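You operate a simulated robot arm through the tools that you are given. There is no shell and no other tool. Be economical: measure what you need, move in short steps, check, and stop when the job is done.

You are at the controls of a simulated robot arm. One attempt, no reset.

TASK
Clamp the cam plate and scrub the old grease off it.
Fine: wet the blue brush in the wash tray, put it back, free the clamp and leave the plate in the fixture.

Only the result counts: the job must be done as asked and must still hold three seconds after the hand-in. Knocking over, shifting, dropping, spilling or breaking anything else fails it.

THE ROBOT
A 6-joint arm with a two-finger parallel gripper, fixed in place. Base frame: the origin is at the foot of the arm, x ahead of it, y to its left, z up; the work surface is at about z = 0.85. Lengths are in m, angles in rad, forces in N, time in s.
With the tool pointing down near the work surface it reaches from about 0.26 to 0.68 m from the base axis. Its first joint turns from -1.152 to 1.152 rad. Payload 2.9 kg.
The tool frame sits at the grasp point between the pads (the TCP): z along the fingers, y along the line on which they close. The tips reach 0.03 m beyond it. The gripper opens to 0.11 m. The fingers are 0.02 m wide and 0.01 m thick; the gripper's body (0.048 by 0.112 m) begins 0.055 m behind the TCP.
Orientation is that of the tool frame in the base frame, as a unit quaternion [x, y, z, w]. With the fingers straight down and closing along the base's y, the tool's x points along the base's -x, its y along +y and its z along -z.

THE INTERFACE
- The arm moves only by the tool apply_moves. Its argument "series" is a list of rows, each an object (a shift or turn left out is 0, a gripper value left out holds the last) with "offset": the shift along the base's x, y, z in m, a list of three; "rotation": the turn, a rotation vector about the base's x, y, z in rad, a list of three; "claw": the finger opening in m, from 0 to 0.11. In form: [{"offset": [tx, ty, tz], "rotation": [ax, ay, az], "claw": claw}, ...]. A call has 1 to 8 rows; each row shifts and turns the commanded pose from where the row before left it. Rows are played at 5 a second. More than 0.05 m and 0.15 rad between two rows, or a gripper value outside its range, and nothing of the call is played. Where a pose cannot be reached the arm comes as near as it can. A force on the tool above 70 N (or 10 N above the force at the start of the call, whichever is more), or a blocked arm, ends the call early, and 0.2 s more pass. Each finger travels about 0.108 m/s and halts on what it meets, pressing with about 32 N; the grip force reading is that of the motor and also rises with nothing between the fingers. The clock runs only during rows and for 0.2 s after the last one: add rows that do not move to give the fingers time. The reply holds the time, the measured pose of the TCP, the force on the tool along the base axes, the opening and the grip force, in the units named above and with some noise.
- Cameras (640 x 400 px; columns grow to the right, rows downward): "scene" is fixed at [0.0807, 0.4374, 1.3774]; the picture's right is [-0.72, -0.70, 0.00], its down [-0.44, 0.45, -0.78] and it looks along [0.55, -0.56, -0.62] (base axes); focal length 297 px, centre (320, 200). "wrist" rides on the gripper at [-0.036, 0, -0.057] in the tool frame; the picture's right is [0.00, -1.00, 0.00], its down [0.97, 0.00, -0.24] and it looks along [0.24, 0.00, 0.97] (tool axes); focal length 218 px, centre (320, 200). There is no depth. A picture from a camera that has moved, and an enlarged one, comes with that camera's place and axes in the base frame and with its lens.
- get_image(camera): a new picture of that camera. It takes no simulated time.
- enlarge(camera, box): a new picture of the part [left, top, right, bottom] of that camera's present view, enlarged. It takes no simulated time.
- finish_job(): hands the job in; it is judged then, once.

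Go step by step. Nothing tells you positions but the pictures and the camera data: compare them with the known pose of the tool, close in by small moves and look again before you grip or let go. The budget is 120 turns and 68 pictures, counting those below and the enlarged ones. Unless the task says otherwise, let go and move clear before handing in, and close with one line.

The tools are called after "Call:" as name(argument=value, ...) on one line, values as JSON. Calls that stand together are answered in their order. apply_moves: Moves the arm, as the interface text tells. Its arguments: {"type":"object","properties":{"series":{"type":"array","items":{"type":"object","properties":{"offset":{"type":"array","items":{"type":"number"}},"rotation":{"type":"array","items":{"type":"number"}},"claw":{"type":"number"}}}}},"required":["series"]} The other tools are called the same way: get_image (camera) takes a picture; enlarge (camera, box) takes an enlarged picture of a part of a camera's view; finish_job () hands the job in.

At the start:

```text
clock: 0.0
tool_pos: [0.4659, 0.0416, 1.1768]
tcp_rot: [0.001, 1.0, -0.001, 0.0]
wrist_force: [-0.1, -0.4, 0.7]
gripper_width: 0.1098
grip_force: 0.1
```

scene: 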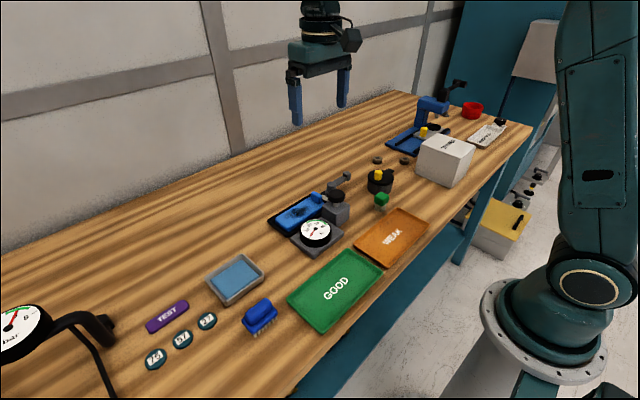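
wrist: 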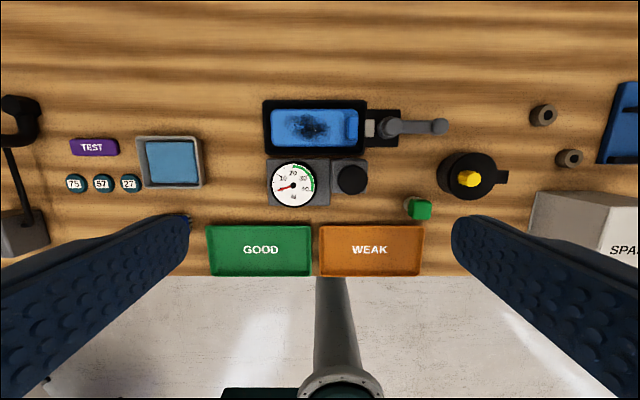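

I see a blue plate with dark grease in a black fixture with a lever clamp beside it, a wash tray with blue water, and a blue brush. I'll look closer before moving.

Call:
enlarge(camera="scene", box=[240, 150, 440, 275])

Call:
enlarge(camera="scene", box=[130, 240, 290, 340])

Call:
enlarge(camera="wrist", box=[240, 80, 480, 230])

```text
3.20 times, centred on (340, 212) of scene
camera zoom: at [0.0807, 0.4374, 1.3774], right [-0.72, -0.7, 0.0], down [-0.44, 0.45, -0.78], along [0.55, -0.56, -0.62], focal length 952 px, centre (256, 160)
```

zoom: 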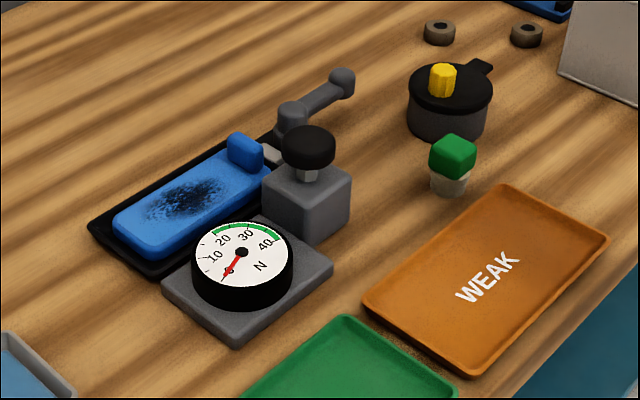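

```text
4.00 times, centred on (210, 290) of scene
camera zoom: at [0.0807, 0.4374, 1.3774], right [-0.72, -0.7, 0.0], down [-0.44, 0.45, -0.78], along [0.55, -0.56, -0.62], focal length 1190 px, centre (760, -160)
```

zoom: 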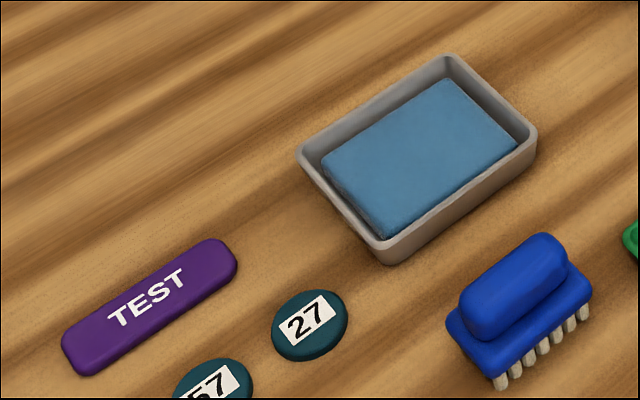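

```text
2.67 times, centred on (360, 155) of wrist
camera zoom: at [0.5021, 0.0423, 1.2329], right [0.0, -1.0, 0.0], down [-0.97, 0.0, 0.24], along [-0.24, 0.0, -0.97], focal length 582 px, centre (213, 320)
```

zoom: 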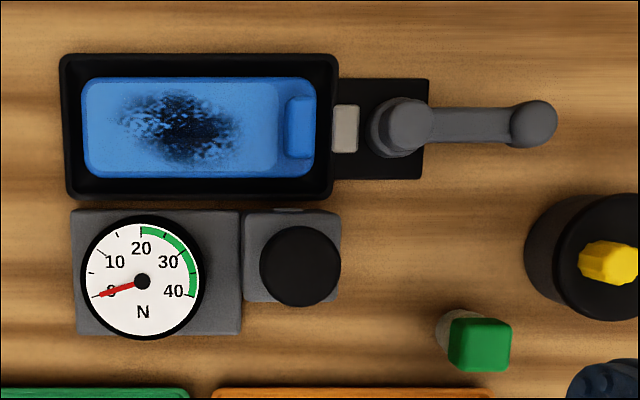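

The fixture is around (0.53, 0.056) with the lever pivot near (0.53, -0.067), the tray near (0.48, 0.29) and the brush near (0.36, 0.31). I'll move above the lever to see how it works.

Call:
apply_moves(series=[{"offset": [0.025, -0.034, -0.02]}, {"offset": [0.025, -0.034, -0.02]}, {"offset": [0.024, -0.034, -0.03]}, {}])

Call:
get_image(camera="wrist")

Call:
enlarge(camera="scene", box=[300, 150, 400, 213])

```text
refused: row 3 steps farther than a row can; nothing moved
```

```text
62 pictures are left
camera wrist: at [0.5021, 0.0423, 1.2329], right [0.0, -1.0, 0.0], down [-0.97, 0.0, 0.24], along [-0.24, 0.0, -0.97], focal length 218 px, centre (320, 200)
```

wrist: 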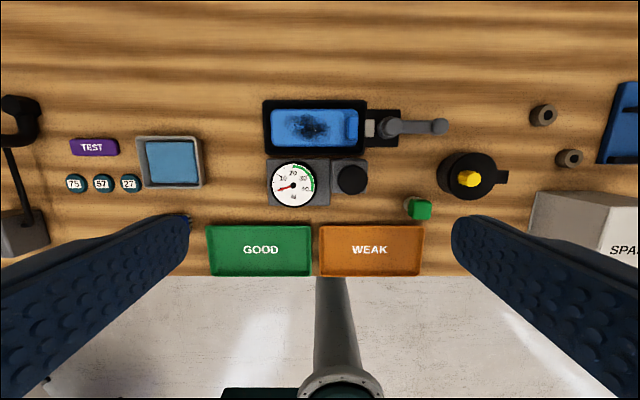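

```text
6.35 times, centred on (350, 182) of scene
camera zoom: at [0.0807, 0.4374, 1.3774], right [-0.72, -0.7, 0.0], down [-0.44, 0.45, -0.78], along [0.55, -0.56, -0.62], focal length 1888 px, centre (130, 318)
```

zoom: 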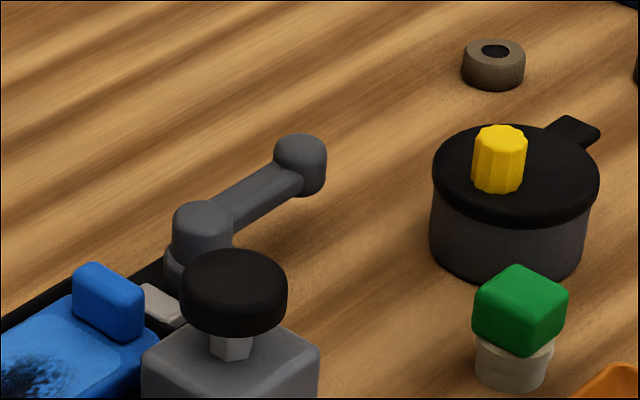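

The step was too long and nothing moved; I resend with shorter rows.

Call:
apply_moves(series=[{"offset": [0.018, -0.025, -0.025]}, {"offset": [0.018, -0.025, -0.025]}, {"offset": [0.018, -0.025, -0.025]}, {"offset": [0.018, -0.025, -0.025]}, {}])

Call:
get_image(camera="wrist")

```text
clock: 1.2
tool_pos: [0.539, -0.0596, 1.0784]
tcp_rot: [0.0, 1.0, 0.0, 0.0]
wrist_force: [-0.3, -0.7, 0.1]
gripper_width: 0.11
grip_force: 0.1
```

```text
60 pictures are left
camera wrist: at [0.5745, -0.0584, 1.1342], right [0.0, -1.0, 0.0], down [-0.97, 0.0, 0.24], along [-0.24, 0.0, -0.97], focal length 218 px, centre (320, 200)
```

wrist: 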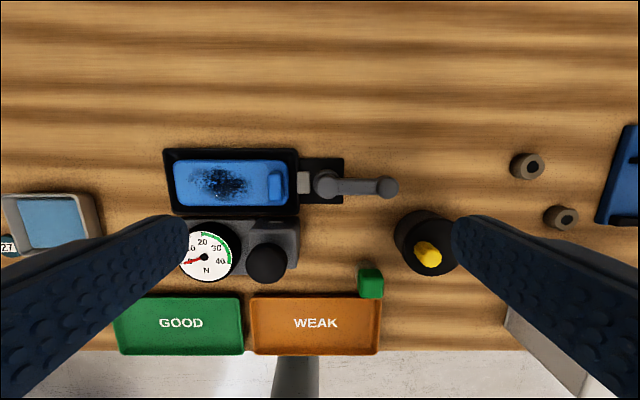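

The lever knob seems to be at about (0.532, -0.133), top z ≈ 0.905. I'll turn the tool by 90° so the fingers straddle the lever, moving over the knob at the same time.

Call:
apply_moves(series=[{"rotation": [0, 0, 0.15], "offset": [0, -0.007, 0]}, {"rotation": [0, 0, 0.15], "offset": [0, -0.007, 0]}, {"rotation": [0, 0, 0.15], "offset": [0, -0.007, 0]}, {"rotation": [0, 0, 0.15], "offset": [0, -0.007, 0]}, {"rotation": [0, 0, 0.15], "offset": [0, -0.007, 0]}, {"rotation": [0, 0, 0.15], "offset": [0, -0.007, 0]}, {"rotation": [0, 0, 0.15], "offset": [0, -0.007, 0]}, {"rotation": [0, 0, 0.15], "offset": [0, -0.007, 0]}])

Call:
apply_moves(series=[{"rotation": [0, 0, 0.15], "offset": [0, -0.007, -0.02], "claw": 0.05}, {"rotation": [0, 0, 0.15], "offset": [0, -0.007, -0.02]}, {"rotation": [0, 0, 0.0708], "offset": [-0.007, -0.003, -0.02]}, {"offset": [0, 0, -0.03]}, {}, {}])

Call:
get_image(camera="wrist")

Call:
get_image(camera="scene")

```text
clock: 3.0
tool_pos: [0.5386, -0.1163, 1.0775]
tcp_rot: [-0.565, 0.825, 0.0, -0.001]
wrist_force: [0.3, 0.2, 0.6]
gripper_width: 0.1098
grip_force: 0.0
```

```text
clock: 4.4
tool_pos: [0.5322, -0.1317, 0.987]
tcp_rot: [0.707, -0.707, 0.0, 0.0]
wrist_force: [0.7, -0.2, 0.4]
gripper_width: 0.05
grip_force: 0.0
```

```text
59 pictures are left
camera wrist: at [0.5315, -0.0944, 1.0436], right [1.0, 0.0, 0.0], down [0.0, -0.97, 0.24], along [0.0, -0.24, -0.97], focal length 218 px, centre (320, 200)
```

wrist: 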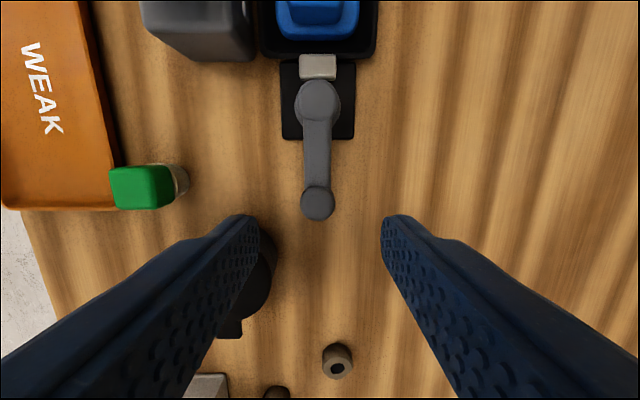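

```text
58 pictures are left
```

scene: 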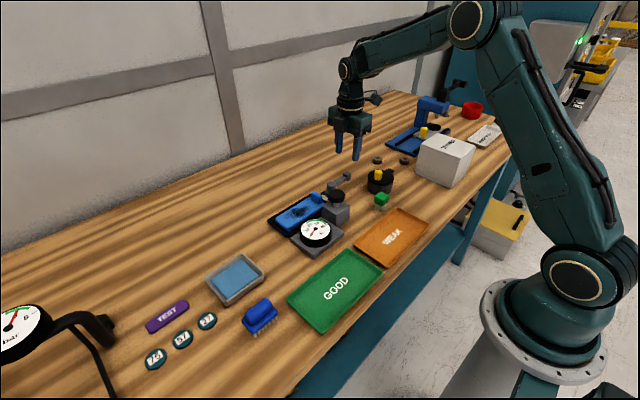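

The knob lies right between the fingers at about (0.530, -0.130). I'll lower around it with the claw at 0.04.

Call:
apply_moves(series=[{"offset": [-0.002, 0, -0.03], "claw": 0.04}, {"offset": [0, 0, -0.03]}, {"offset": [0, 0, -0.03]}, {}])

Call:
get_image(camera="wrist")

```text
clock: 5.4
tool_pos: [0.5278, -0.1337, 0.8961]
tcp_rot: [-0.707, 0.707, 0.0, 0.0]
wrist_force: [-0.6, 0.3, 0.0]
gripper_width: 0.0402
grip_force: 0.1
```

```text
57 pictures are left
camera wrist: at [0.5278, -0.0965, 0.9528], right [1.0, 0.0, 0.0], down [0.0, -0.97, 0.24], along [0.0, -0.24, -0.97], focal length 218 px, centre (320, 200)
```

wrist: 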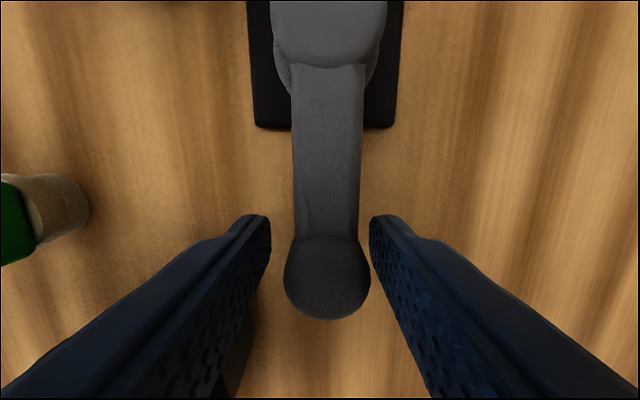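

The fingers straddle the lever. I'll push gently toward +x and watch the force.

Call:
apply_moves(series=[{"offset": [0.007, 0, 0]}, {"offset": [0.007, 0, 0]}, {"offset": [0.006, 0.001, 0], "rotation": [0, 0, 0.1]}, {}])

Call:
get_image(camera="wrist")

```text
clock: 6.4
tool_pos: [0.546, -0.1306, 0.895]
tcp_rot: [0.741, -0.671, -0.005, 0.002]
wrist_force: [-26.8, 5.8, 5.3]
gripper_width: 0.0528
grip_force: 12.3
```

```text
56 pictures are left
camera wrist: at [0.543, -0.0938, 0.9524], right [0.99, 0.1, -0.01], down [0.1, -0.97, 0.24], along [0.02, -0.24, -0.97], focal length 218 px, centre (320, 200)
```

wrist: 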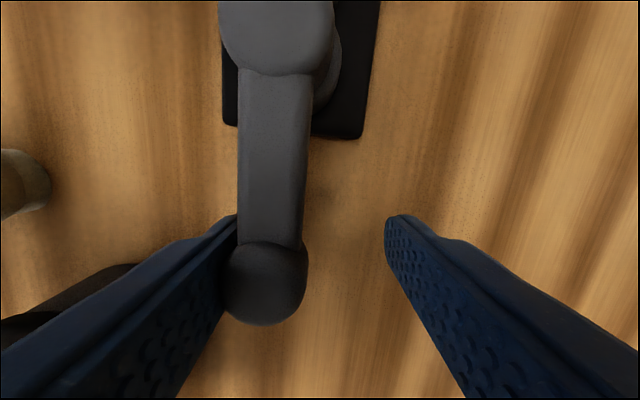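

The lever blocks toward +x (27 N and no motion), so I back off and try toward -x.

Call:
apply_moves(series=[{"offset": [-0.01, -0.001, 0], "rotation": [0, 0, -0.1]}, {"offset": [-0.01, 0, 0], "claw": 0.04}, {"offset": [-0.007, 0, 0]}, {"offset": [-0.007, 0.0, 0]}, {"offset": [-0.006, 0.001, 0], "rotation": [0, 0, -0.1]}, {}])

Call:
get_image(camera="wrist")

```text
clock: 7.8
tool_pos: [0.5095, -0.1311, 0.8969]
tcp_rot: [-0.67, 0.742, -0.001, 0.0]
wrist_force: [1.2, 0.7, 0.6]
gripper_width: 0.0409
grip_force: 0.7
```

```text
55 pictures are left
camera wrist: at [0.5128, -0.0947, 0.9529], right [0.99, -0.1, 0.0], down [-0.1, -0.97, 0.24], along [-0.02, -0.24, -0.97], focal length 218 px, centre (320, 200)
```

wrist: 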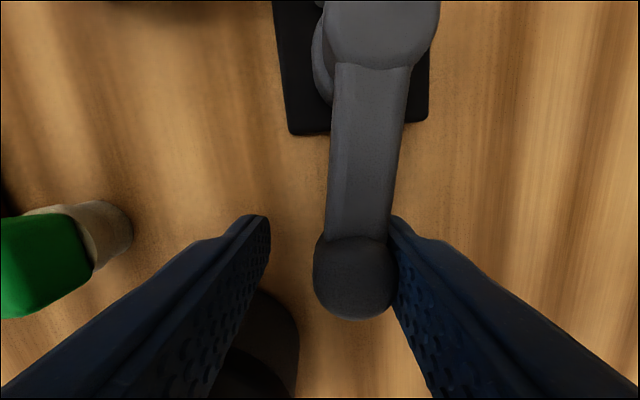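

The lever swings freely toward -x. I'll follow its arc to about 43°, with the claw narrower and slightly higher to keep clear of the black knob.

Call:
apply_moves(series=[{"offset": [0, 0.003, 0.006], "rotation": [0, 0, -0.15], "claw": 0.031}, {"offset": [-0.009, 0.004, 0], "rotation": [0, 0, -0.15]}, {"offset": [-0.0086, 0.0054, 0], "rotation": [0, 0, -0.15]}, {"offset": [-0.0075, 0.0066, 0], "rotation": [0, 0, -0.15]}, {}])

Call:
get_image(camera="wrist")

Call:
enlarge(camera="scene", box=[260, 140, 420, 240])

```text
clock: 9.0
tool_pos: [0.4841, -0.1121, 0.9051]
tcp_rot: [-0.42, 0.907, 0.0, 0.0]
wrist_force: [0.9, -1.3, 0.6]
gripper_width: 0.0316
grip_force: 0.5
```

```text
54 pictures are left
camera wrist: at [0.5075, -0.0841, 0.9597], right [0.76, -0.65, 0.0], down [-0.63, -0.74, 0.24], along [-0.16, -0.18, -0.97], focal length 218 px, centre (320, 200)
```

wrist: 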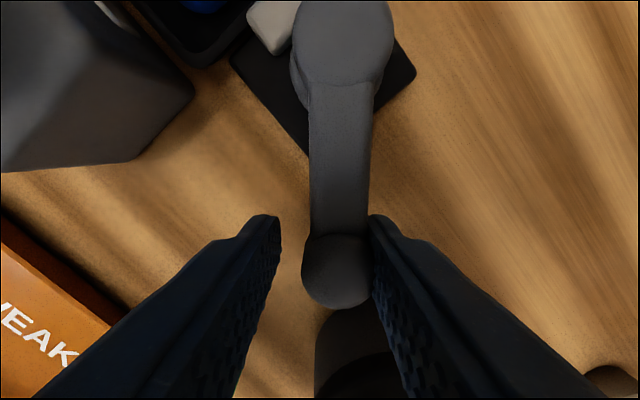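

```text
4.00 times, centred on (340, 190) of scene
camera zoom: at [0.0807, 0.4374, 1.3774], right [-0.72, -0.7, 0.0], down [-0.44, 0.45, -0.78], along [0.55, -0.56, -0.62], focal length 1190 px, centre (240, 240)
```

zoom: 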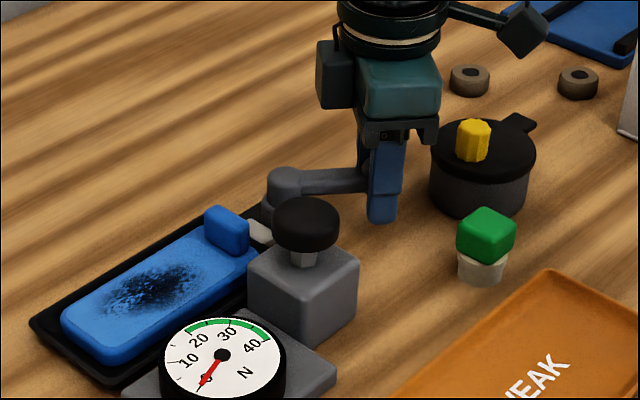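

No resistance so far; I continue along the arc.

Call:
apply_moves(series=[{"offset": [-0.0075, 0.0076, 0], "rotation": [0, 0, -0.15]}, {"offset": [-0.0052, 0.0086, 0], "rotation": [0, 0, -0.15]}, {"offset": [-0.0038, 0.0093, 0], "rotation": [0, 0, -0.15]}, {}])

Call:
get_image(camera="wrist")

Call:
enlarge(camera="scene", box=[260, 140, 420, 240])

```text
clock: 10.0
tool_pos: [0.4698, -0.0869, 0.9027]
tcp_rot: [-0.208, 0.978, 0.0, 0.0]
wrist_force: [-0.2, -1.5, -0.2]
gripper_width: 0.0316
grip_force: 0.6
```

```text
52 pictures are left
camera wrist: at [0.5018, -0.071, 0.9592], right [0.41, -0.91, 0.0], down [-0.89, -0.4, 0.24], along [-0.22, -0.1, -0.97], focal length 218 px, centre (320, 200)
```

wrist: 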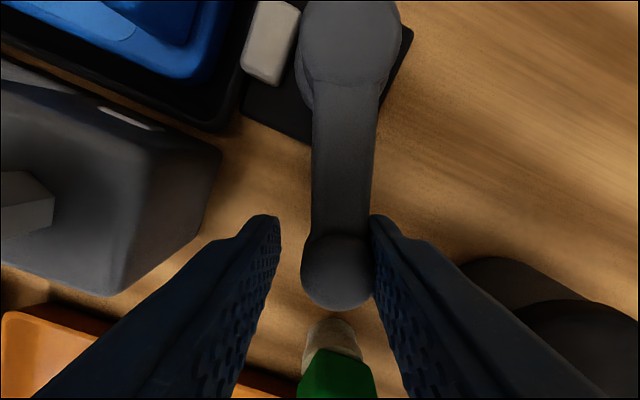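

```text
4.00 times, centred on (340, 190) of scene
camera zoom: at [0.0807, 0.4374, 1.3774], right [-0.72, -0.7, 0.0], down [-0.44, 0.45, -0.78], along [0.55, -0.56, -0.62], focal length 1190 px, centre (240, 240)
```

zoom: 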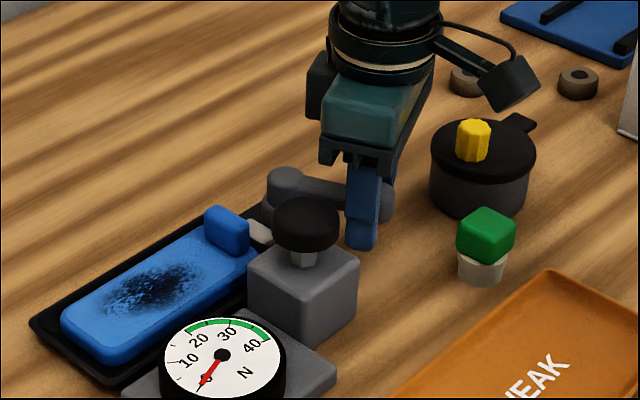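

Still free; about 20° to go. I continue carefully and watch for the clamp pad and the black knob.

Call:
apply_moves(series=[{"offset": [-0.0027, 0.0097, 0], "rotation": [0, 0, -0.15]}, {}, {"offset": [-0.001, 0.01, 0], "rotation": [0, 0, -0.15]}, {}])

Call:
get_image(camera="wrist")

Call:
enlarge(camera="scene", box=[260, 140, 420, 240])

```text
clock: 11.0
tool_pos: [0.4658, -0.0662, 0.9036]
tcp_rot: [-0.06, 0.998, 0.0, 0.0]
wrist_force: [0.6, -0.9, -0.1]
gripper_width: 0.0316
grip_force: 0.2
```

```text
50 pictures are left
camera wrist: at [0.5009, -0.061, 0.9589], right [0.12, -0.99, 0.0], down [-0.96, -0.12, 0.24], along [-0.24, -0.03, -0.97], focal length 218 px, centre (320, 200)
```

wrist: 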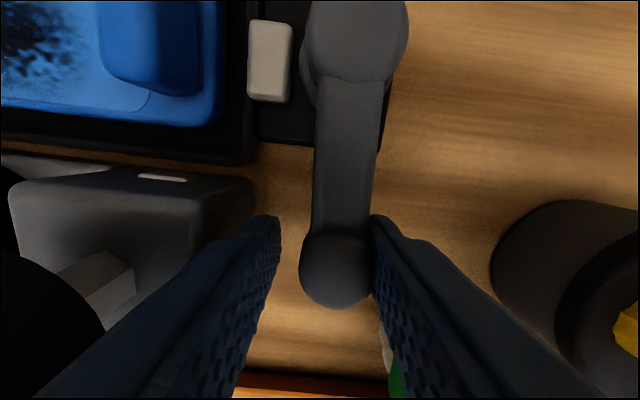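

```text
4.00 times, centred on (340, 190) of scene
camera zoom: at [0.0807, 0.4374, 1.3774], right [-0.72, -0.7, 0.0], down [-0.44, 0.45, -0.78], along [0.55, -0.56, -0.62], focal length 1190 px, centre (240, 240)
```

zoom: 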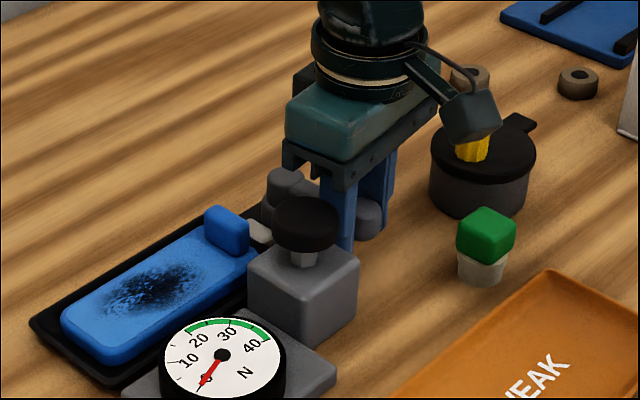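

The lever is near 85° and still loose; the pad has not moved, and the leading finger is getting close to the gauge block. I'll lift, close the fingers and push the lever on from behind.

Call:
apply_moves(series=[{"offset": [0, 0, 0.03]}, {"offset": [0, 0, 0.02]}, {"offset": [0.003, -0.031, 0], "claw": 0.0}, {}, {"offset": [0, 0, -0.025]}, {"offset": [0, 0, -0.025]}, {}])

Call:
get_image(camera="wrist")

```text
clock: 12.6
tool_pos: [0.4665, -0.0963, 0.9021]
tcp_rot: [-0.06, 0.998, 0.0, 0.0]
wrist_force: [-0.2, 0.6, 0.1]
gripper_width: 0.0003
grip_force: 31.6
```

```text
48 pictures are left
camera wrist: at [0.5016, -0.0924, 0.9583], right [0.12, -0.99, 0.0], down [-0.96, -0.12, 0.24], along [-0.24, -0.03, -0.97], focal length 218 px, centre (320, 200)
```

wrist: 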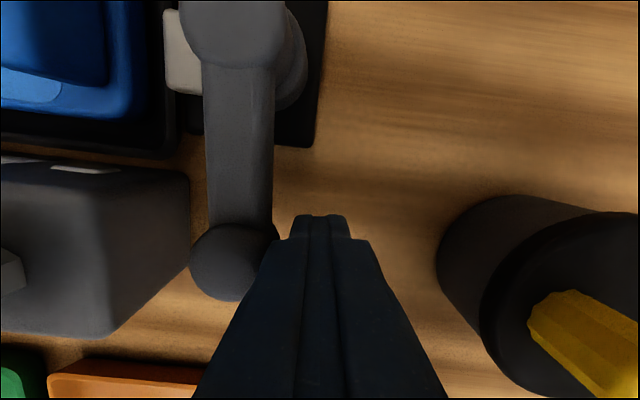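

Fingers are behind the knob. I'll push +y in small steps.

Call:
apply_moves(series=[{"offset": [0, 0.006, 0]}, {"offset": [0, 0.006, 0]}, {"offset": [0, 0.006, 0]}, {}])

Call:
get_image(camera="wrist")

```text
clock: 13.6
tool_pos: [0.4659, -0.0879, 0.9027]
tcp_rot: [-0.051, 0.999, -0.006, 0.0]
wrist_force: [-2.5, -44.0, -3.5]
gripper_width: 0.0001
grip_force: 31.8
```

```text
47 pictures are left
camera wrist: at [0.5014, -0.0815, 0.9587], right [0.1, -0.99, 0.01], down [-0.97, -0.1, 0.24], along [-0.24, -0.04, -0.97], focal length 218 px, centre (320, 200)
```

wrist: 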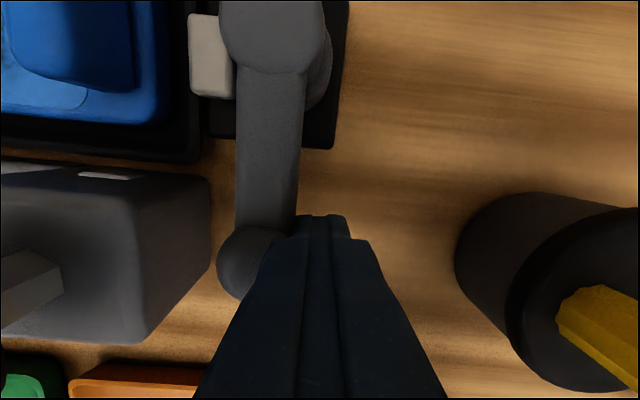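

The lever hits a hard stop here (44 N, no motion). I'll back off and look from above at whether the pad has closed on the plate.

Call:
apply_moves(series=[{"offset": [0, -0.012, 0]}, {"offset": [0, -0.01, 0.01]}, {"offset": [0, 0, 0.045]}, {"offset": [0.02, 0.01, 0.04]}, {"offset": [0.025, 0.02, 0.03]}, {"offset": [0.025, 0.02, 0.03]}, {}])

Call:
enlarge(camera="wrist", box=[160, 80, 400, 230])

Call:
enlarge(camera="scene", box=[260, 160, 380, 235])

```text
clock: 15.2
tool_pos: [0.5344, -0.0499, 1.0555]
tcp_rot: [-0.06, 0.998, 0.0, 0.001]
wrist_force: [0.0, 0.2, -0.3]
gripper_width: 0.0
grip_force: 31.9
```

```text
2.67 times, centred on (280, 155) of wrist
camera zoom: at [0.5701, -0.0447, 1.1121], right [0.12, -0.99, 0.0], down [-0.96, -0.12, 0.24], along [-0.24, -0.03, -0.97], focal length 582 px, centre (427, 320)
```

zoom: 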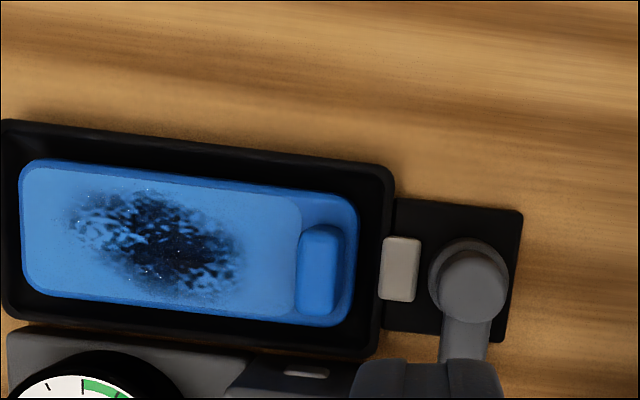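

```text
5.33 times, centred on (320, 198) of scene
camera zoom: at [0.0807, 0.4374, 1.3774], right [-0.72, -0.7, 0.0], down [-0.44, 0.45, -0.78], along [0.55, -0.56, -0.62], focal length 1586 px, centre (320, 213)
```

zoom: 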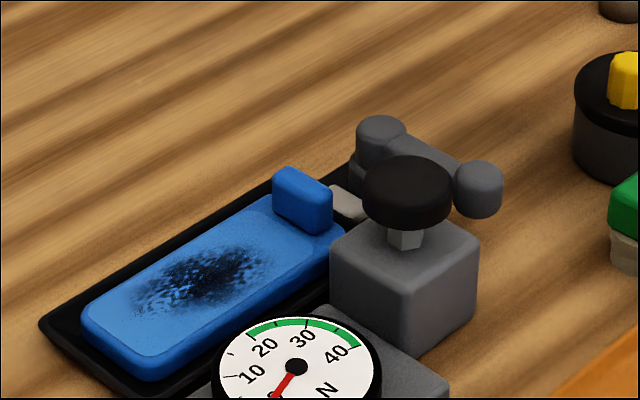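

The view of the lever knob is blocked by the fingers; I shift back a little for a clean view of lever, pad and plate.

Call:
apply_moves(series=[{"offset": [-0.03, 0, 0.0], "rotation": [0, 0, -0.12]}, {"offset": [-0.03, 0, 0]}, {}])

Call:
enlarge(camera="wrist", box=[200, 60, 400, 185])

```text
clock: 16.0
tool_pos: [0.4762, -0.0505, 1.0554]
tcp_rot: [0.0, 1.0, 0.001, -0.001]
wrist_force: [-1.4, 0.3, 0.4]
gripper_width: 0.0
grip_force: 32.0
```

```text
3.20 times, centred on (300, 122) of wrist
camera zoom: at [0.5113, -0.0503, 1.1123], right [0.0, -1.0, 0.0], down [-0.97, 0.0, 0.24], along [-0.24, 0.0, -0.97], focal length 698 px, centre (384, 448)
```

zoom: 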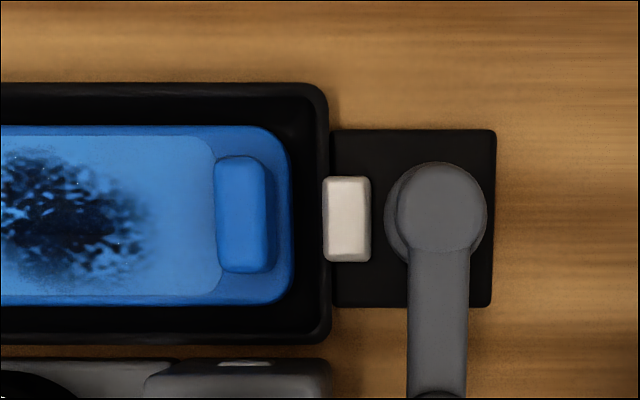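

The lever now points fully to -x, but I can't tell whether the pad moved. I'll inspect the gauge block and black knob as well.

Call:
apply_moves(series=[{"offset": [-0.03, 0.02, 0.0]}, {"offset": [-0.03, 0.02, 0]}, {}])

Call:
get_image(camera="wrist")

Call:
enlarge(camera="wrist", box=[240, 40, 400, 140])

```text
clock: 16.8
tool_pos: [0.4153, -0.0113, 1.0586]
tcp_rot: [0.0, 1.0, 0.0, 0.0]
wrist_force: [1.3, -0.4, 0.2]
gripper_width: 0.0001
grip_force: 31.8
```

```text
43 pictures are left
camera wrist: at [0.4506, -0.0101, 1.115], right [0.0, -1.0, 0.0], down [-0.97, 0.0, 0.24], along [-0.24, 0.0, -0.97], focal length 218 px, centre (320, 200)
```

wrist: 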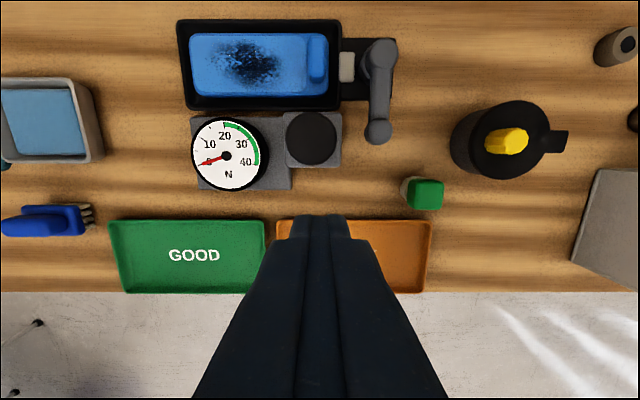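

```text
4.00 times, centred on (320, 90) of wrist
camera zoom: at [0.4506, -0.0101, 1.115], right [0.0, -1.0, 0.0], down [-0.97, 0.0, 0.24], along [-0.24, 0.0, -0.97], focal length 873 px, centre (320, 640)
```

zoom: 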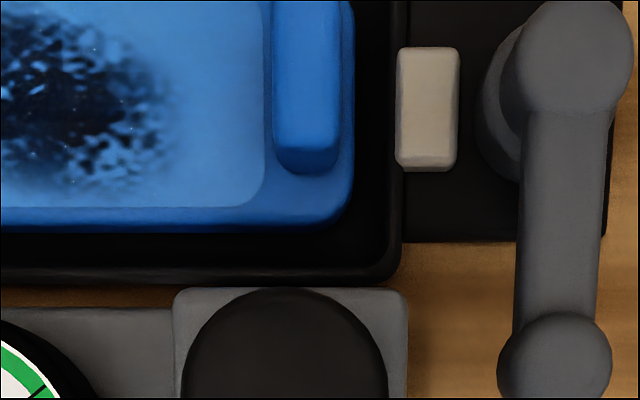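

The pad position hardly differs between the views. I'll repeat the very same scene close-up as at the start, to compare the pad directly.

Call:
enlarge(camera="scene", box=[300, 150, 400, 213])

```text
6.35 times, centred on (350, 182) of scene
camera zoom: at [0.0807, 0.4374, 1.3774], right [-0.72, -0.7, 0.0], down [-0.44, 0.45, -0.78], along [0.55, -0.56, -0.62], focal length 1888 px, centre (130, 318)
```

zoom: 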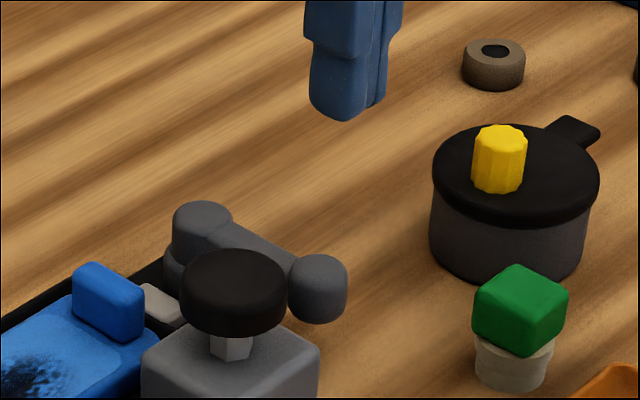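

The pad hasn't moved at all, so I'll check whether the plate is held: a very gentle nudge on its raised block in +y with closed fingers.

Call:
apply_moves(series=[{"offset": [0.04, -0.01, -0.02]}, {"offset": [0.04, -0.01, -0.02]}, {"offset": [0.033, -0.0015, -0.02]}, {"offset": [0, 0, -0.03]}, {"offset": [0, 0, -0.02]}, {}])

Call:
get_image(camera="wrist")

```text
clock: 18.2
tool_pos: [0.5293, -0.0341, 0.9486]
tcp_rot: [0.0, 1.0, 0.0, 0.001]
wrist_force: [-0.3, -0.6, -0.1]
gripper_width: 0.0001
grip_force: 32.1
```

```text
40 pictures are left
camera wrist: at [0.5651, -0.0326, 1.0045], right [0.0, -1.0, 0.0], down [-0.97, 0.0, 0.24], along [-0.24, 0.0, -0.97], focal length 218 px, centre (320, 200)
```

wrist: 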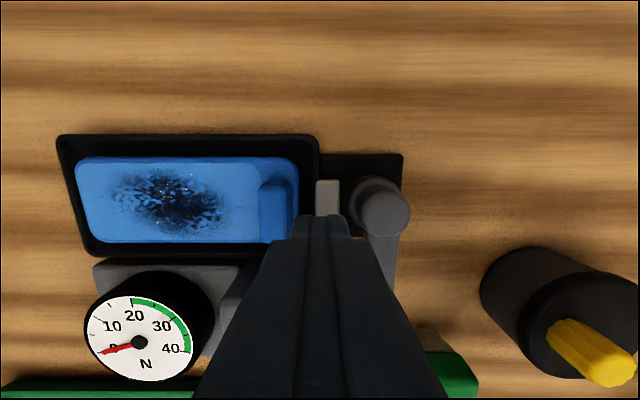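

Now down beside the raised block and nudge with small steps.

Call:
apply_moves(series=[{"offset": [0, 0, -0.017]}, {"offset": [0, 0, -0.015]}, {"offset": [0, 0.004, 0]}, {"offset": [0, 0.003, 0]}, {}])

Call:
get_image(camera="wrist")

```text
clock: 19.4
tool_pos: [0.5293, -0.0265, 0.9159]
tcp_rot: [-0.001, 1.0, 0.0, 0.0]
wrist_force: [0.0, 0.2, -0.1]
gripper_width: 0.0
grip_force: 32.1
```

```text
39 pictures are left
camera wrist: at [0.5652, -0.0253, 0.9722], right [0.0, -1.0, 0.0], down [-0.97, 0.0, 0.24], along [-0.24, 0.0, -0.97], focal length 218 px, centre (320, 200)
```

wrist: 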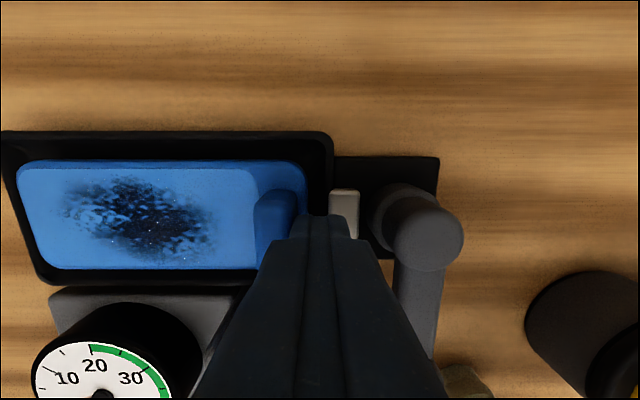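

Near contact; a few millimetres more.

Call:
apply_moves(series=[{"offset": [0, 0.002, 0]}, {"offset": [0, 0.002, 0]}, {"offset": [0, 0.002, 0]}, {}])

Call:
get_image(camera="wrist")

```text
clock: 20.4
tool_pos: [0.5293, -0.0244, 0.9168]
tcp_rot: [0.005, 1.0, -0.003, 0.0]
wrist_force: [-4.5, -32.0, 6.2]
gripper_width: 0.0002
grip_force: 31.8
```

```text
38 pictures are left
camera wrist: at [0.5652, -0.0238, 0.9722], right [-0.01, -1.0, 0.01], down [-0.97, 0.01, 0.24], along [-0.24, 0.0, -0.97], focal length 218 px, centre (320, 200)
```

wrist: 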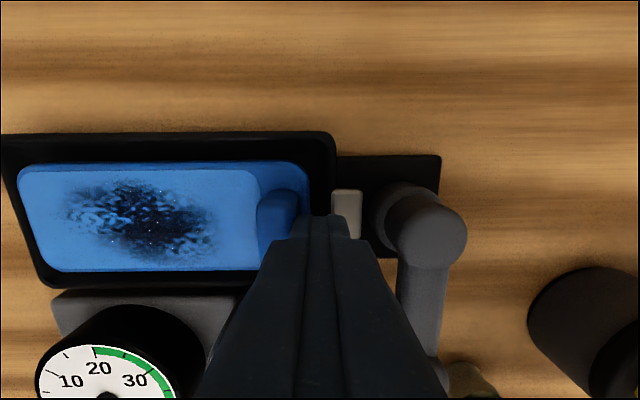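

The plate doesn't move in +y at 32 N, though it may simply be against the nest wall. I'll do the same test in the other direction (-y), very gently.

Call:
apply_moves(series=[{"offset": [0, -0.006, 0]}, {"offset": [0, 0, 0.03]}, {"offset": [0, 0.025, 0.0]}, {"offset": [0, 0.024, 0]}, {"offset": [0, 0, -0.029]}, {}])

Call:
get_image(camera="wrist")

```text
clock: 21.8
tool_pos: [0.5307, 0.0233, 0.9168]
tcp_rot: [0.0, 1.0, 0.0, 0.0]
wrist_force: [0.0, 0.1, -0.4]
gripper_width: 0.0
grip_force: 31.5
```

```text
37 pictures are left
camera wrist: at [0.5672, 0.0247, 0.9731], right [0.0, -1.0, 0.0], down [-0.97, 0.0, 0.24], along [-0.24, 0.0, -0.97], focal length 218 px, centre (320, 200)
```

wrist: 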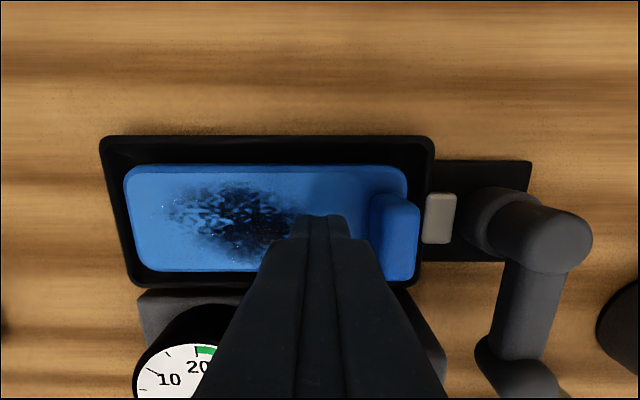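

Now nudging toward -y in 3 mm steps.

Call:
apply_moves(series=[{"offset": [0, -0.004, 0]}, {"offset": [0, -0.003, 0]}, {"offset": [0, -0.003, 0]}, {"offset": [0, -0.003, 0]}, {}])

Call:
get_image(camera="wrist")

```text
clock: 23.0
tool_pos: [0.5307, 0.0096, 0.9168]
tcp_rot: [0.0, 1.0, 0.0, 0.0]
wrist_force: [-0.3, 0.0, 0.8]
gripper_width: 0.0
grip_force: 32.0
```

```text
36 pictures are left
camera wrist: at [0.5664, 0.0107, 0.9728], right [0.0, -1.0, 0.0], down [-0.97, 0.0, 0.24], along [-0.24, 0.0, -0.97], focal length 218 px, centre (320, 200)
```

wrist: 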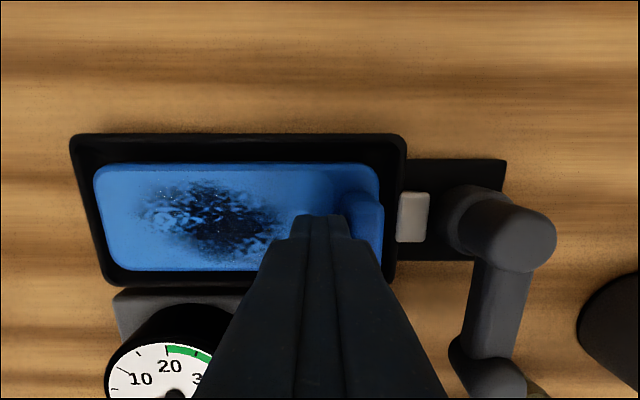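

Not yet touching firmly; slightly further.

Call:
apply_moves(series=[{"offset": [0, -0.002, 0]}, {"offset": [0, -0.002, 0]}, {}])

Call:
apply_moves(series=[{"offset": [0, -0.002, 0]}, {"offset": [0, -0.001, 0]}, {}])

Call:
get_image(camera="wrist")

```text
clock: 23.8
tool_pos: [0.5305, 0.0098, 0.9156]
tcp_rot: [-0.004, 1.0, 0.001, 0.0]
wrist_force: [3.6, 26.0, -2.9]
gripper_width: 0.0001
grip_force: 31.9
```

```text
clock: 24.6
tool_pos: [0.531, 0.0086, 0.9174]
tcp_rot: [-0.007, 1.0, 0.002, 0.0]
wrist_force: [-3.9, 35.5, 1.0]
gripper_width: 0.0001
grip_force: 32.1
```

```text
35 pictures are left
camera wrist: at [0.5663, 0.0096, 0.9729], right [0.01, -1.0, -0.01], down [-0.97, -0.02, 0.24], along [-0.24, 0.0, -0.97], focal length 218 px, centre (320, 200)
```

wrist: 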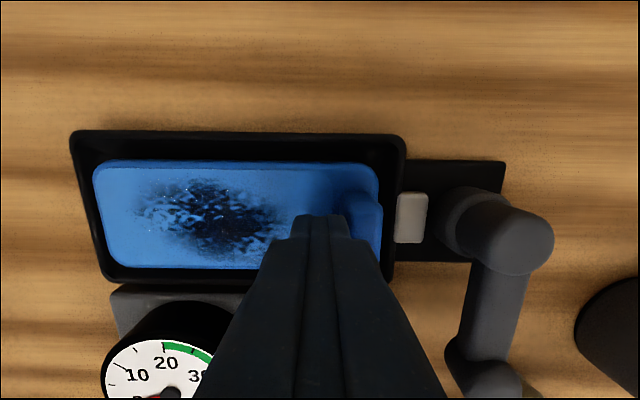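

The plate holds against 35 N both ways, so it's clamped with the lever at 90°. Next the brush: I retreat upward and travel to it, turning the tool by 90°.

Call:
apply_moves(series=[{"offset": [0, 0.008, 0]}, {"offset": [0, 0, 0.045]}, {"offset": [0, 0, 0.045]}, {"offset": [0, 0, 0.045], "rotation": [0, 0, 0.1]}, {"offset": [-0.02, 0.035, 0], "rotation": [0, 0, 0.147]}, {"offset": [-0.02, 0.035, 0], "rotation": [0, 0, 0.147]}, {"offset": [-0.02, 0.035, 0], "rotation": [0, 0, 0.147]}, {"offset": [-0.02, 0.035, 0], "rotation": [0, 0, 0.147]}])

Call:
apply_moves(series=[{"offset": [-0.02, 0.035, 0], "rotation": [0, 0, 0.147], "claw": 0.07}, {"offset": [-0.02, 0.035, 0], "rotation": [0, 0, 0.147]}, {"offset": [-0.02, 0.035, 0], "rotation": [0, 0, 0.147]}, {"offset": [-0.02, 0.035, 0], "rotation": [0, 0, 0.147]}, {"offset": [0, 0, 0], "rotation": [0, 0, 0.147]}, {"offset": [0, 0, 0], "rotation": [0, 0, 0.1478]}, {}])

Call:
get_image(camera="wrist")

```text
clock: 26.4
tool_pos: [0.4504, 0.1511, 1.051]
tcp_rot: [-0.339, 0.941, 0.0, 0.0]
wrist_force: [-0.9, 0.0, 0.6]
gripper_width: 0.0
grip_force: 32.3
```

```text
clock: 28.0
tool_pos: [0.3717, 0.2904, 1.052]
tcp_rot: [0.708, -0.707, 0.0, -0.001]
wrist_force: [0.0, -1.1, 0.6]
gripper_width: 0.07
grip_force: 0.1
```

```text
34 pictures are left
camera wrist: at [0.3703, 0.3271, 1.1077], right [1.0, 0.0, 0.0], down [0.0, -0.97, 0.24], along [0.0, -0.24, -0.97], focal length 218 px, centre (320, 200)
```

wrist: 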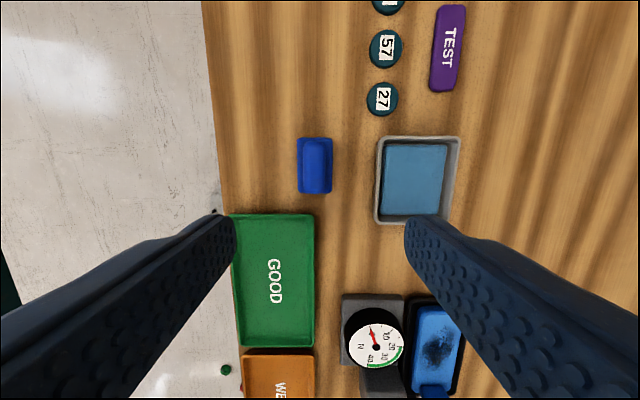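

The brush sits at about (0.3655, 0.31), long axis along y. I'll centre over it and come lower for a closer look.

Call:
apply_moves(series=[{"offset": [-0.006, 0.018, -0.04]}, {"offset": [0, 0, -0.03]}, {"offset": [0, 0, -0.02]}, {}])

Call:
get_image(camera="wrist")

Call:
enlarge(camera="scene", box=[200, 240, 328, 320])

```text
clock: 29.0
tool_pos: [0.3635, 0.3089, 0.9618]
tcp_rot: [0.707, -0.707, 0.0, 0.0]
wrist_force: [0.1, 0.4, -0.6]
gripper_width: 0.07
grip_force: 0.1
```

```text
33 pictures are left
camera wrist: at [0.3646, 0.3453, 1.0182], right [1.0, 0.0, 0.0], down [0.0, -0.97, 0.24], along [0.0, -0.24, -0.97], focal length 218 px, centre (320, 200)
```

wrist: 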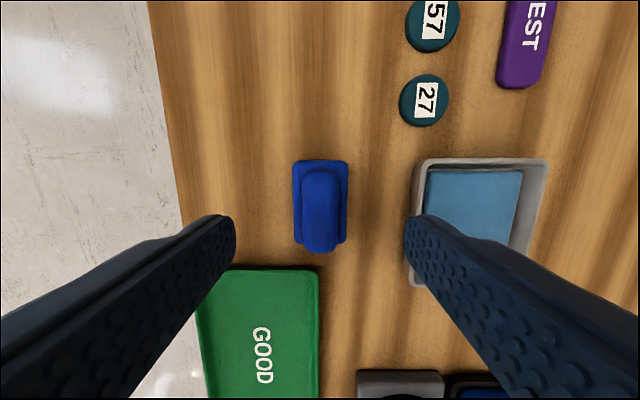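

```text
5.00 times, centred on (264, 280) of scene
camera zoom: at [0.0807, 0.4374, 1.3774], right [-0.72, -0.7, 0.0], down [-0.44, 0.45, -0.78], along [0.55, -0.56, -0.62], focal length 1487 px, centre (600, -200)
```

zoom: 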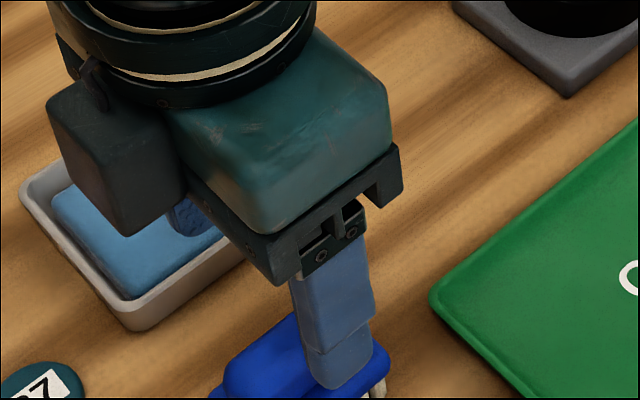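

The brush is centred between the fingers (base about 0.037 wide). I'll descend to grip its base sides.

Call:
apply_moves(series=[{"offset": [0.001, 0, -0.03], "claw": 0.055}, {"offset": [0, 0, -0.025]}, {"offset": [0, 0, -0.013]}, {}])

Call:
get_image(camera="wrist")

Call:
enlarge(camera="scene", box=[200, 270, 328, 350])

```text
clock: 30.0
tool_pos: [0.3646, 0.309, 0.8941]
tcp_rot: [-0.707, 0.707, 0.0, 0.0]
wrist_force: [-0.2, -0.3, -0.6]
gripper_width: 0.055
grip_force: 0.0
```

```text
31 pictures are left
camera wrist: at [0.3645, 0.3458, 0.9506], right [1.0, 0.0, 0.0], down [0.0, -0.97, 0.24], along [0.0, -0.24, -0.97], focal length 218 px, centre (320, 200)
```

wrist: 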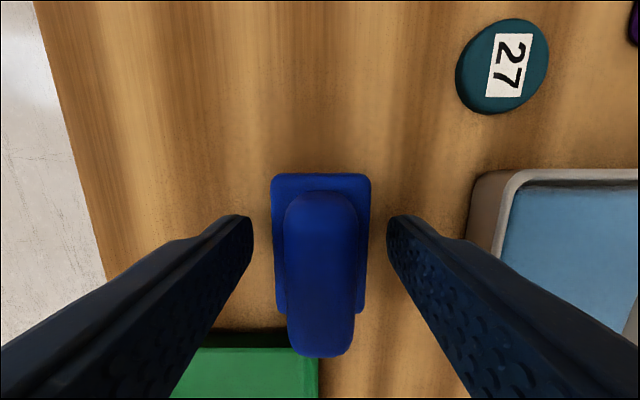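

```text
5.00 times, centred on (264, 310) of scene
camera zoom: at [0.0807, 0.4374, 1.3774], right [-0.72, -0.7, 0.0], down [-0.44, 0.45, -0.78], along [0.55, -0.56, -0.62], focal length 1487 px, centre (600, -350)
```

zoom: 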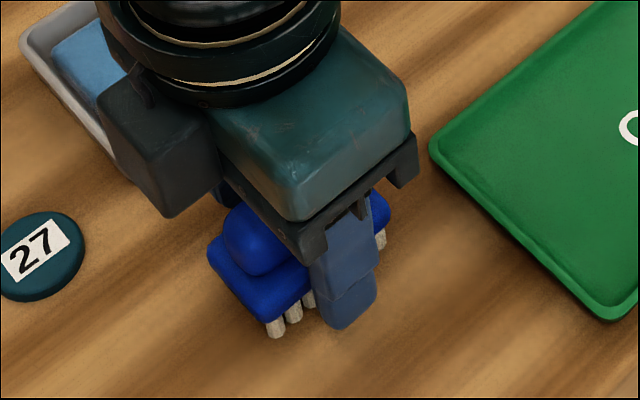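

Well placed; I close on the brush.

Call:
apply_moves(series=[{"claw": 0.02}, {}, {}, {}])

Call:
apply_moves(series=[{"offset": [0, 0, 0.02]}, {"offset": [0, 0, 0.04]}, {}])

Call:
get_image(camera="wrist")

Call:
enlarge(camera="scene", box=[180, 230, 308, 310])

```text
clock: 31.0
tool_pos: [0.3651, 0.3087, 0.8943]
tcp_rot: [-0.706, 0.708, -0.001, -0.001]
wrist_force: [0.1, 0.3, -0.4]
gripper_width: 0.037
grip_force: 31.7
```

```text
clock: 31.8
tool_pos: [0.3639, 0.3091, 0.9528]
tcp_rot: [0.708, -0.707, 0.0, 0.0]
wrist_force: [0.8, 0.5, -0.8]
gripper_width: 0.0371
grip_force: 32.1
```

```text
29 pictures are left
camera wrist: at [0.3634, 0.3459, 1.0107], right [1.0, 0.0, 0.0], down [0.0, -0.97, 0.24], along [0.0, -0.24, -0.97], focal length 218 px, centre (320, 200)
```

wrist: 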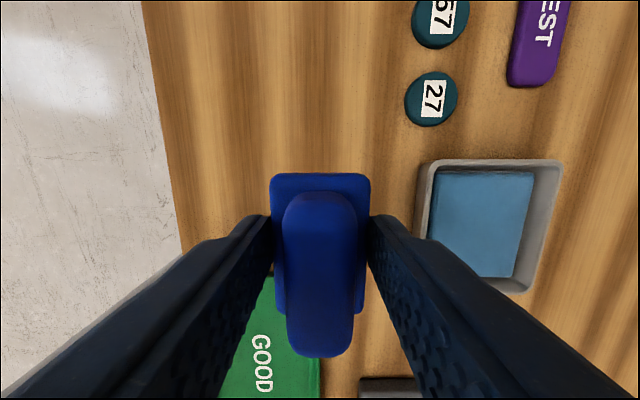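

```text
5.00 times, centred on (244, 270) of scene
camera zoom: at [0.0807, 0.4374, 1.3774], right [-0.72, -0.7, 0.0], down [-0.44, 0.45, -0.78], along [0.55, -0.56, -0.62], focal length 1487 px, centre (700, -150)
```

zoom: 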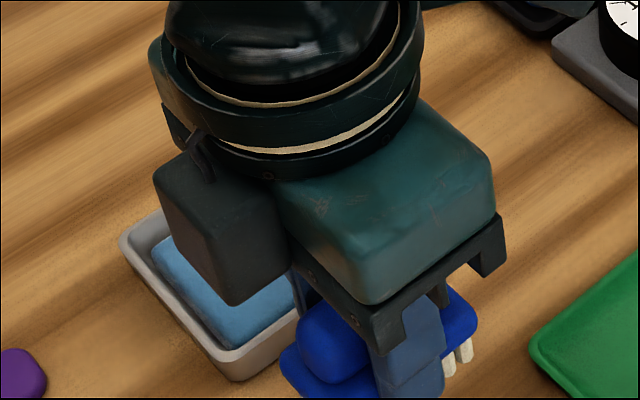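

The brush is held. Next I move over the wash tray (centre ≈ (0.478, 0.294)).

Call:
apply_moves(series=[{"offset": [0.0, 0, 0.01]}, {"offset": [0.04, -0.005, 0]}, {"offset": [0.04, -0.005, 0]}, {"offset": [0.034, -0.005, 0]}, {}])

Call:
get_image(camera="wrist")

```text
clock: 33.0
tool_pos: [0.4813, 0.2937, 0.9608]
tcp_rot: [0.708, -0.707, 0.0, 0.0]
wrist_force: [-0.7, -0.3, -1.1]
gripper_width: 0.0369
grip_force: 31.9
```

```text
27 pictures are left
camera wrist: at [0.4813, 0.3312, 1.0183], right [1.0, 0.0, 0.0], down [0.0, -0.97, 0.24], along [0.0, -0.24, -0.97], focal length 218 px, centre (320, 200)
```

wrist: 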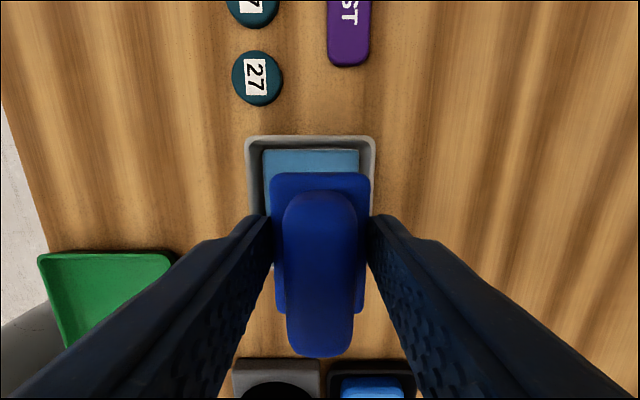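

The tray centre is about 5 mm to the left; I correct and lower the bristles into the water in steps.

Call:
apply_moves(series=[{"offset": [-0.0055, 0, -0.02]}, {"offset": [0, 0, -0.02]}, {"offset": [0, 0, -0.01]}, {"offset": [0, 0, -0.005]}, {}])

Call:
get_image(camera="wrist")

Call:
enlarge(camera="scene", box=[180, 230, 308, 310])

```text
clock: 34.2
tool_pos: [0.4751, 0.2953, 0.911]
tcp_rot: [-0.707, 0.707, -0.001, 0.001]
wrist_force: [-3.7, -4.2, 22.2]
gripper_width: 0.0373
grip_force: 31.5
```

```text
26 pictures are left
camera wrist: at [0.4736, 0.3318, 0.9675], right [1.0, 0.0, 0.0], down [0.0, -0.97, 0.24], along [0.0, -0.24, -0.97], focal length 218 px, centre (320, 200)
```

wrist: 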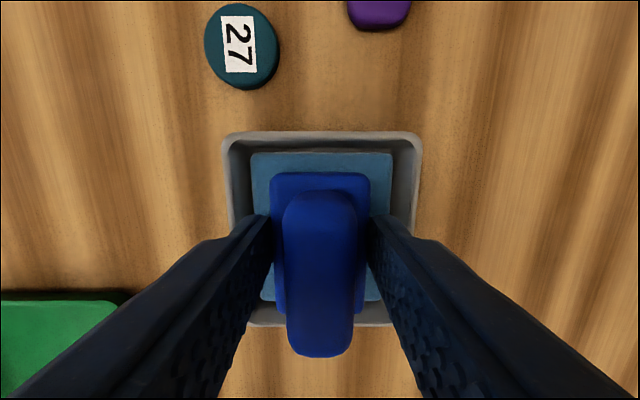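

```text
5.00 times, centred on (244, 270) of scene
camera zoom: at [0.0803, 0.4371, 1.3775], right [-0.72, -0.7, 0.0], down [-0.43, 0.45, -0.78], along [0.55, -0.56, -0.62], focal length 1487 px, centre (700, -150)
```

zoom: 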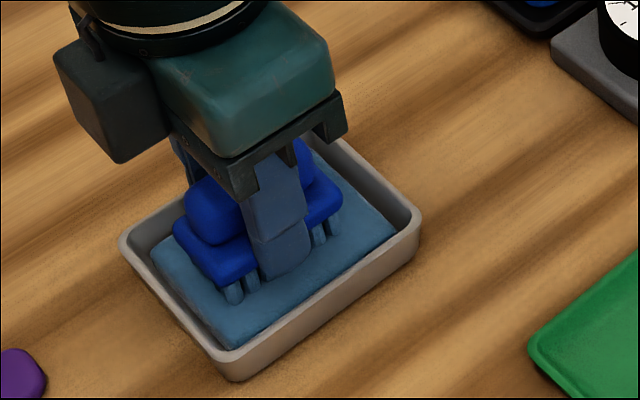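

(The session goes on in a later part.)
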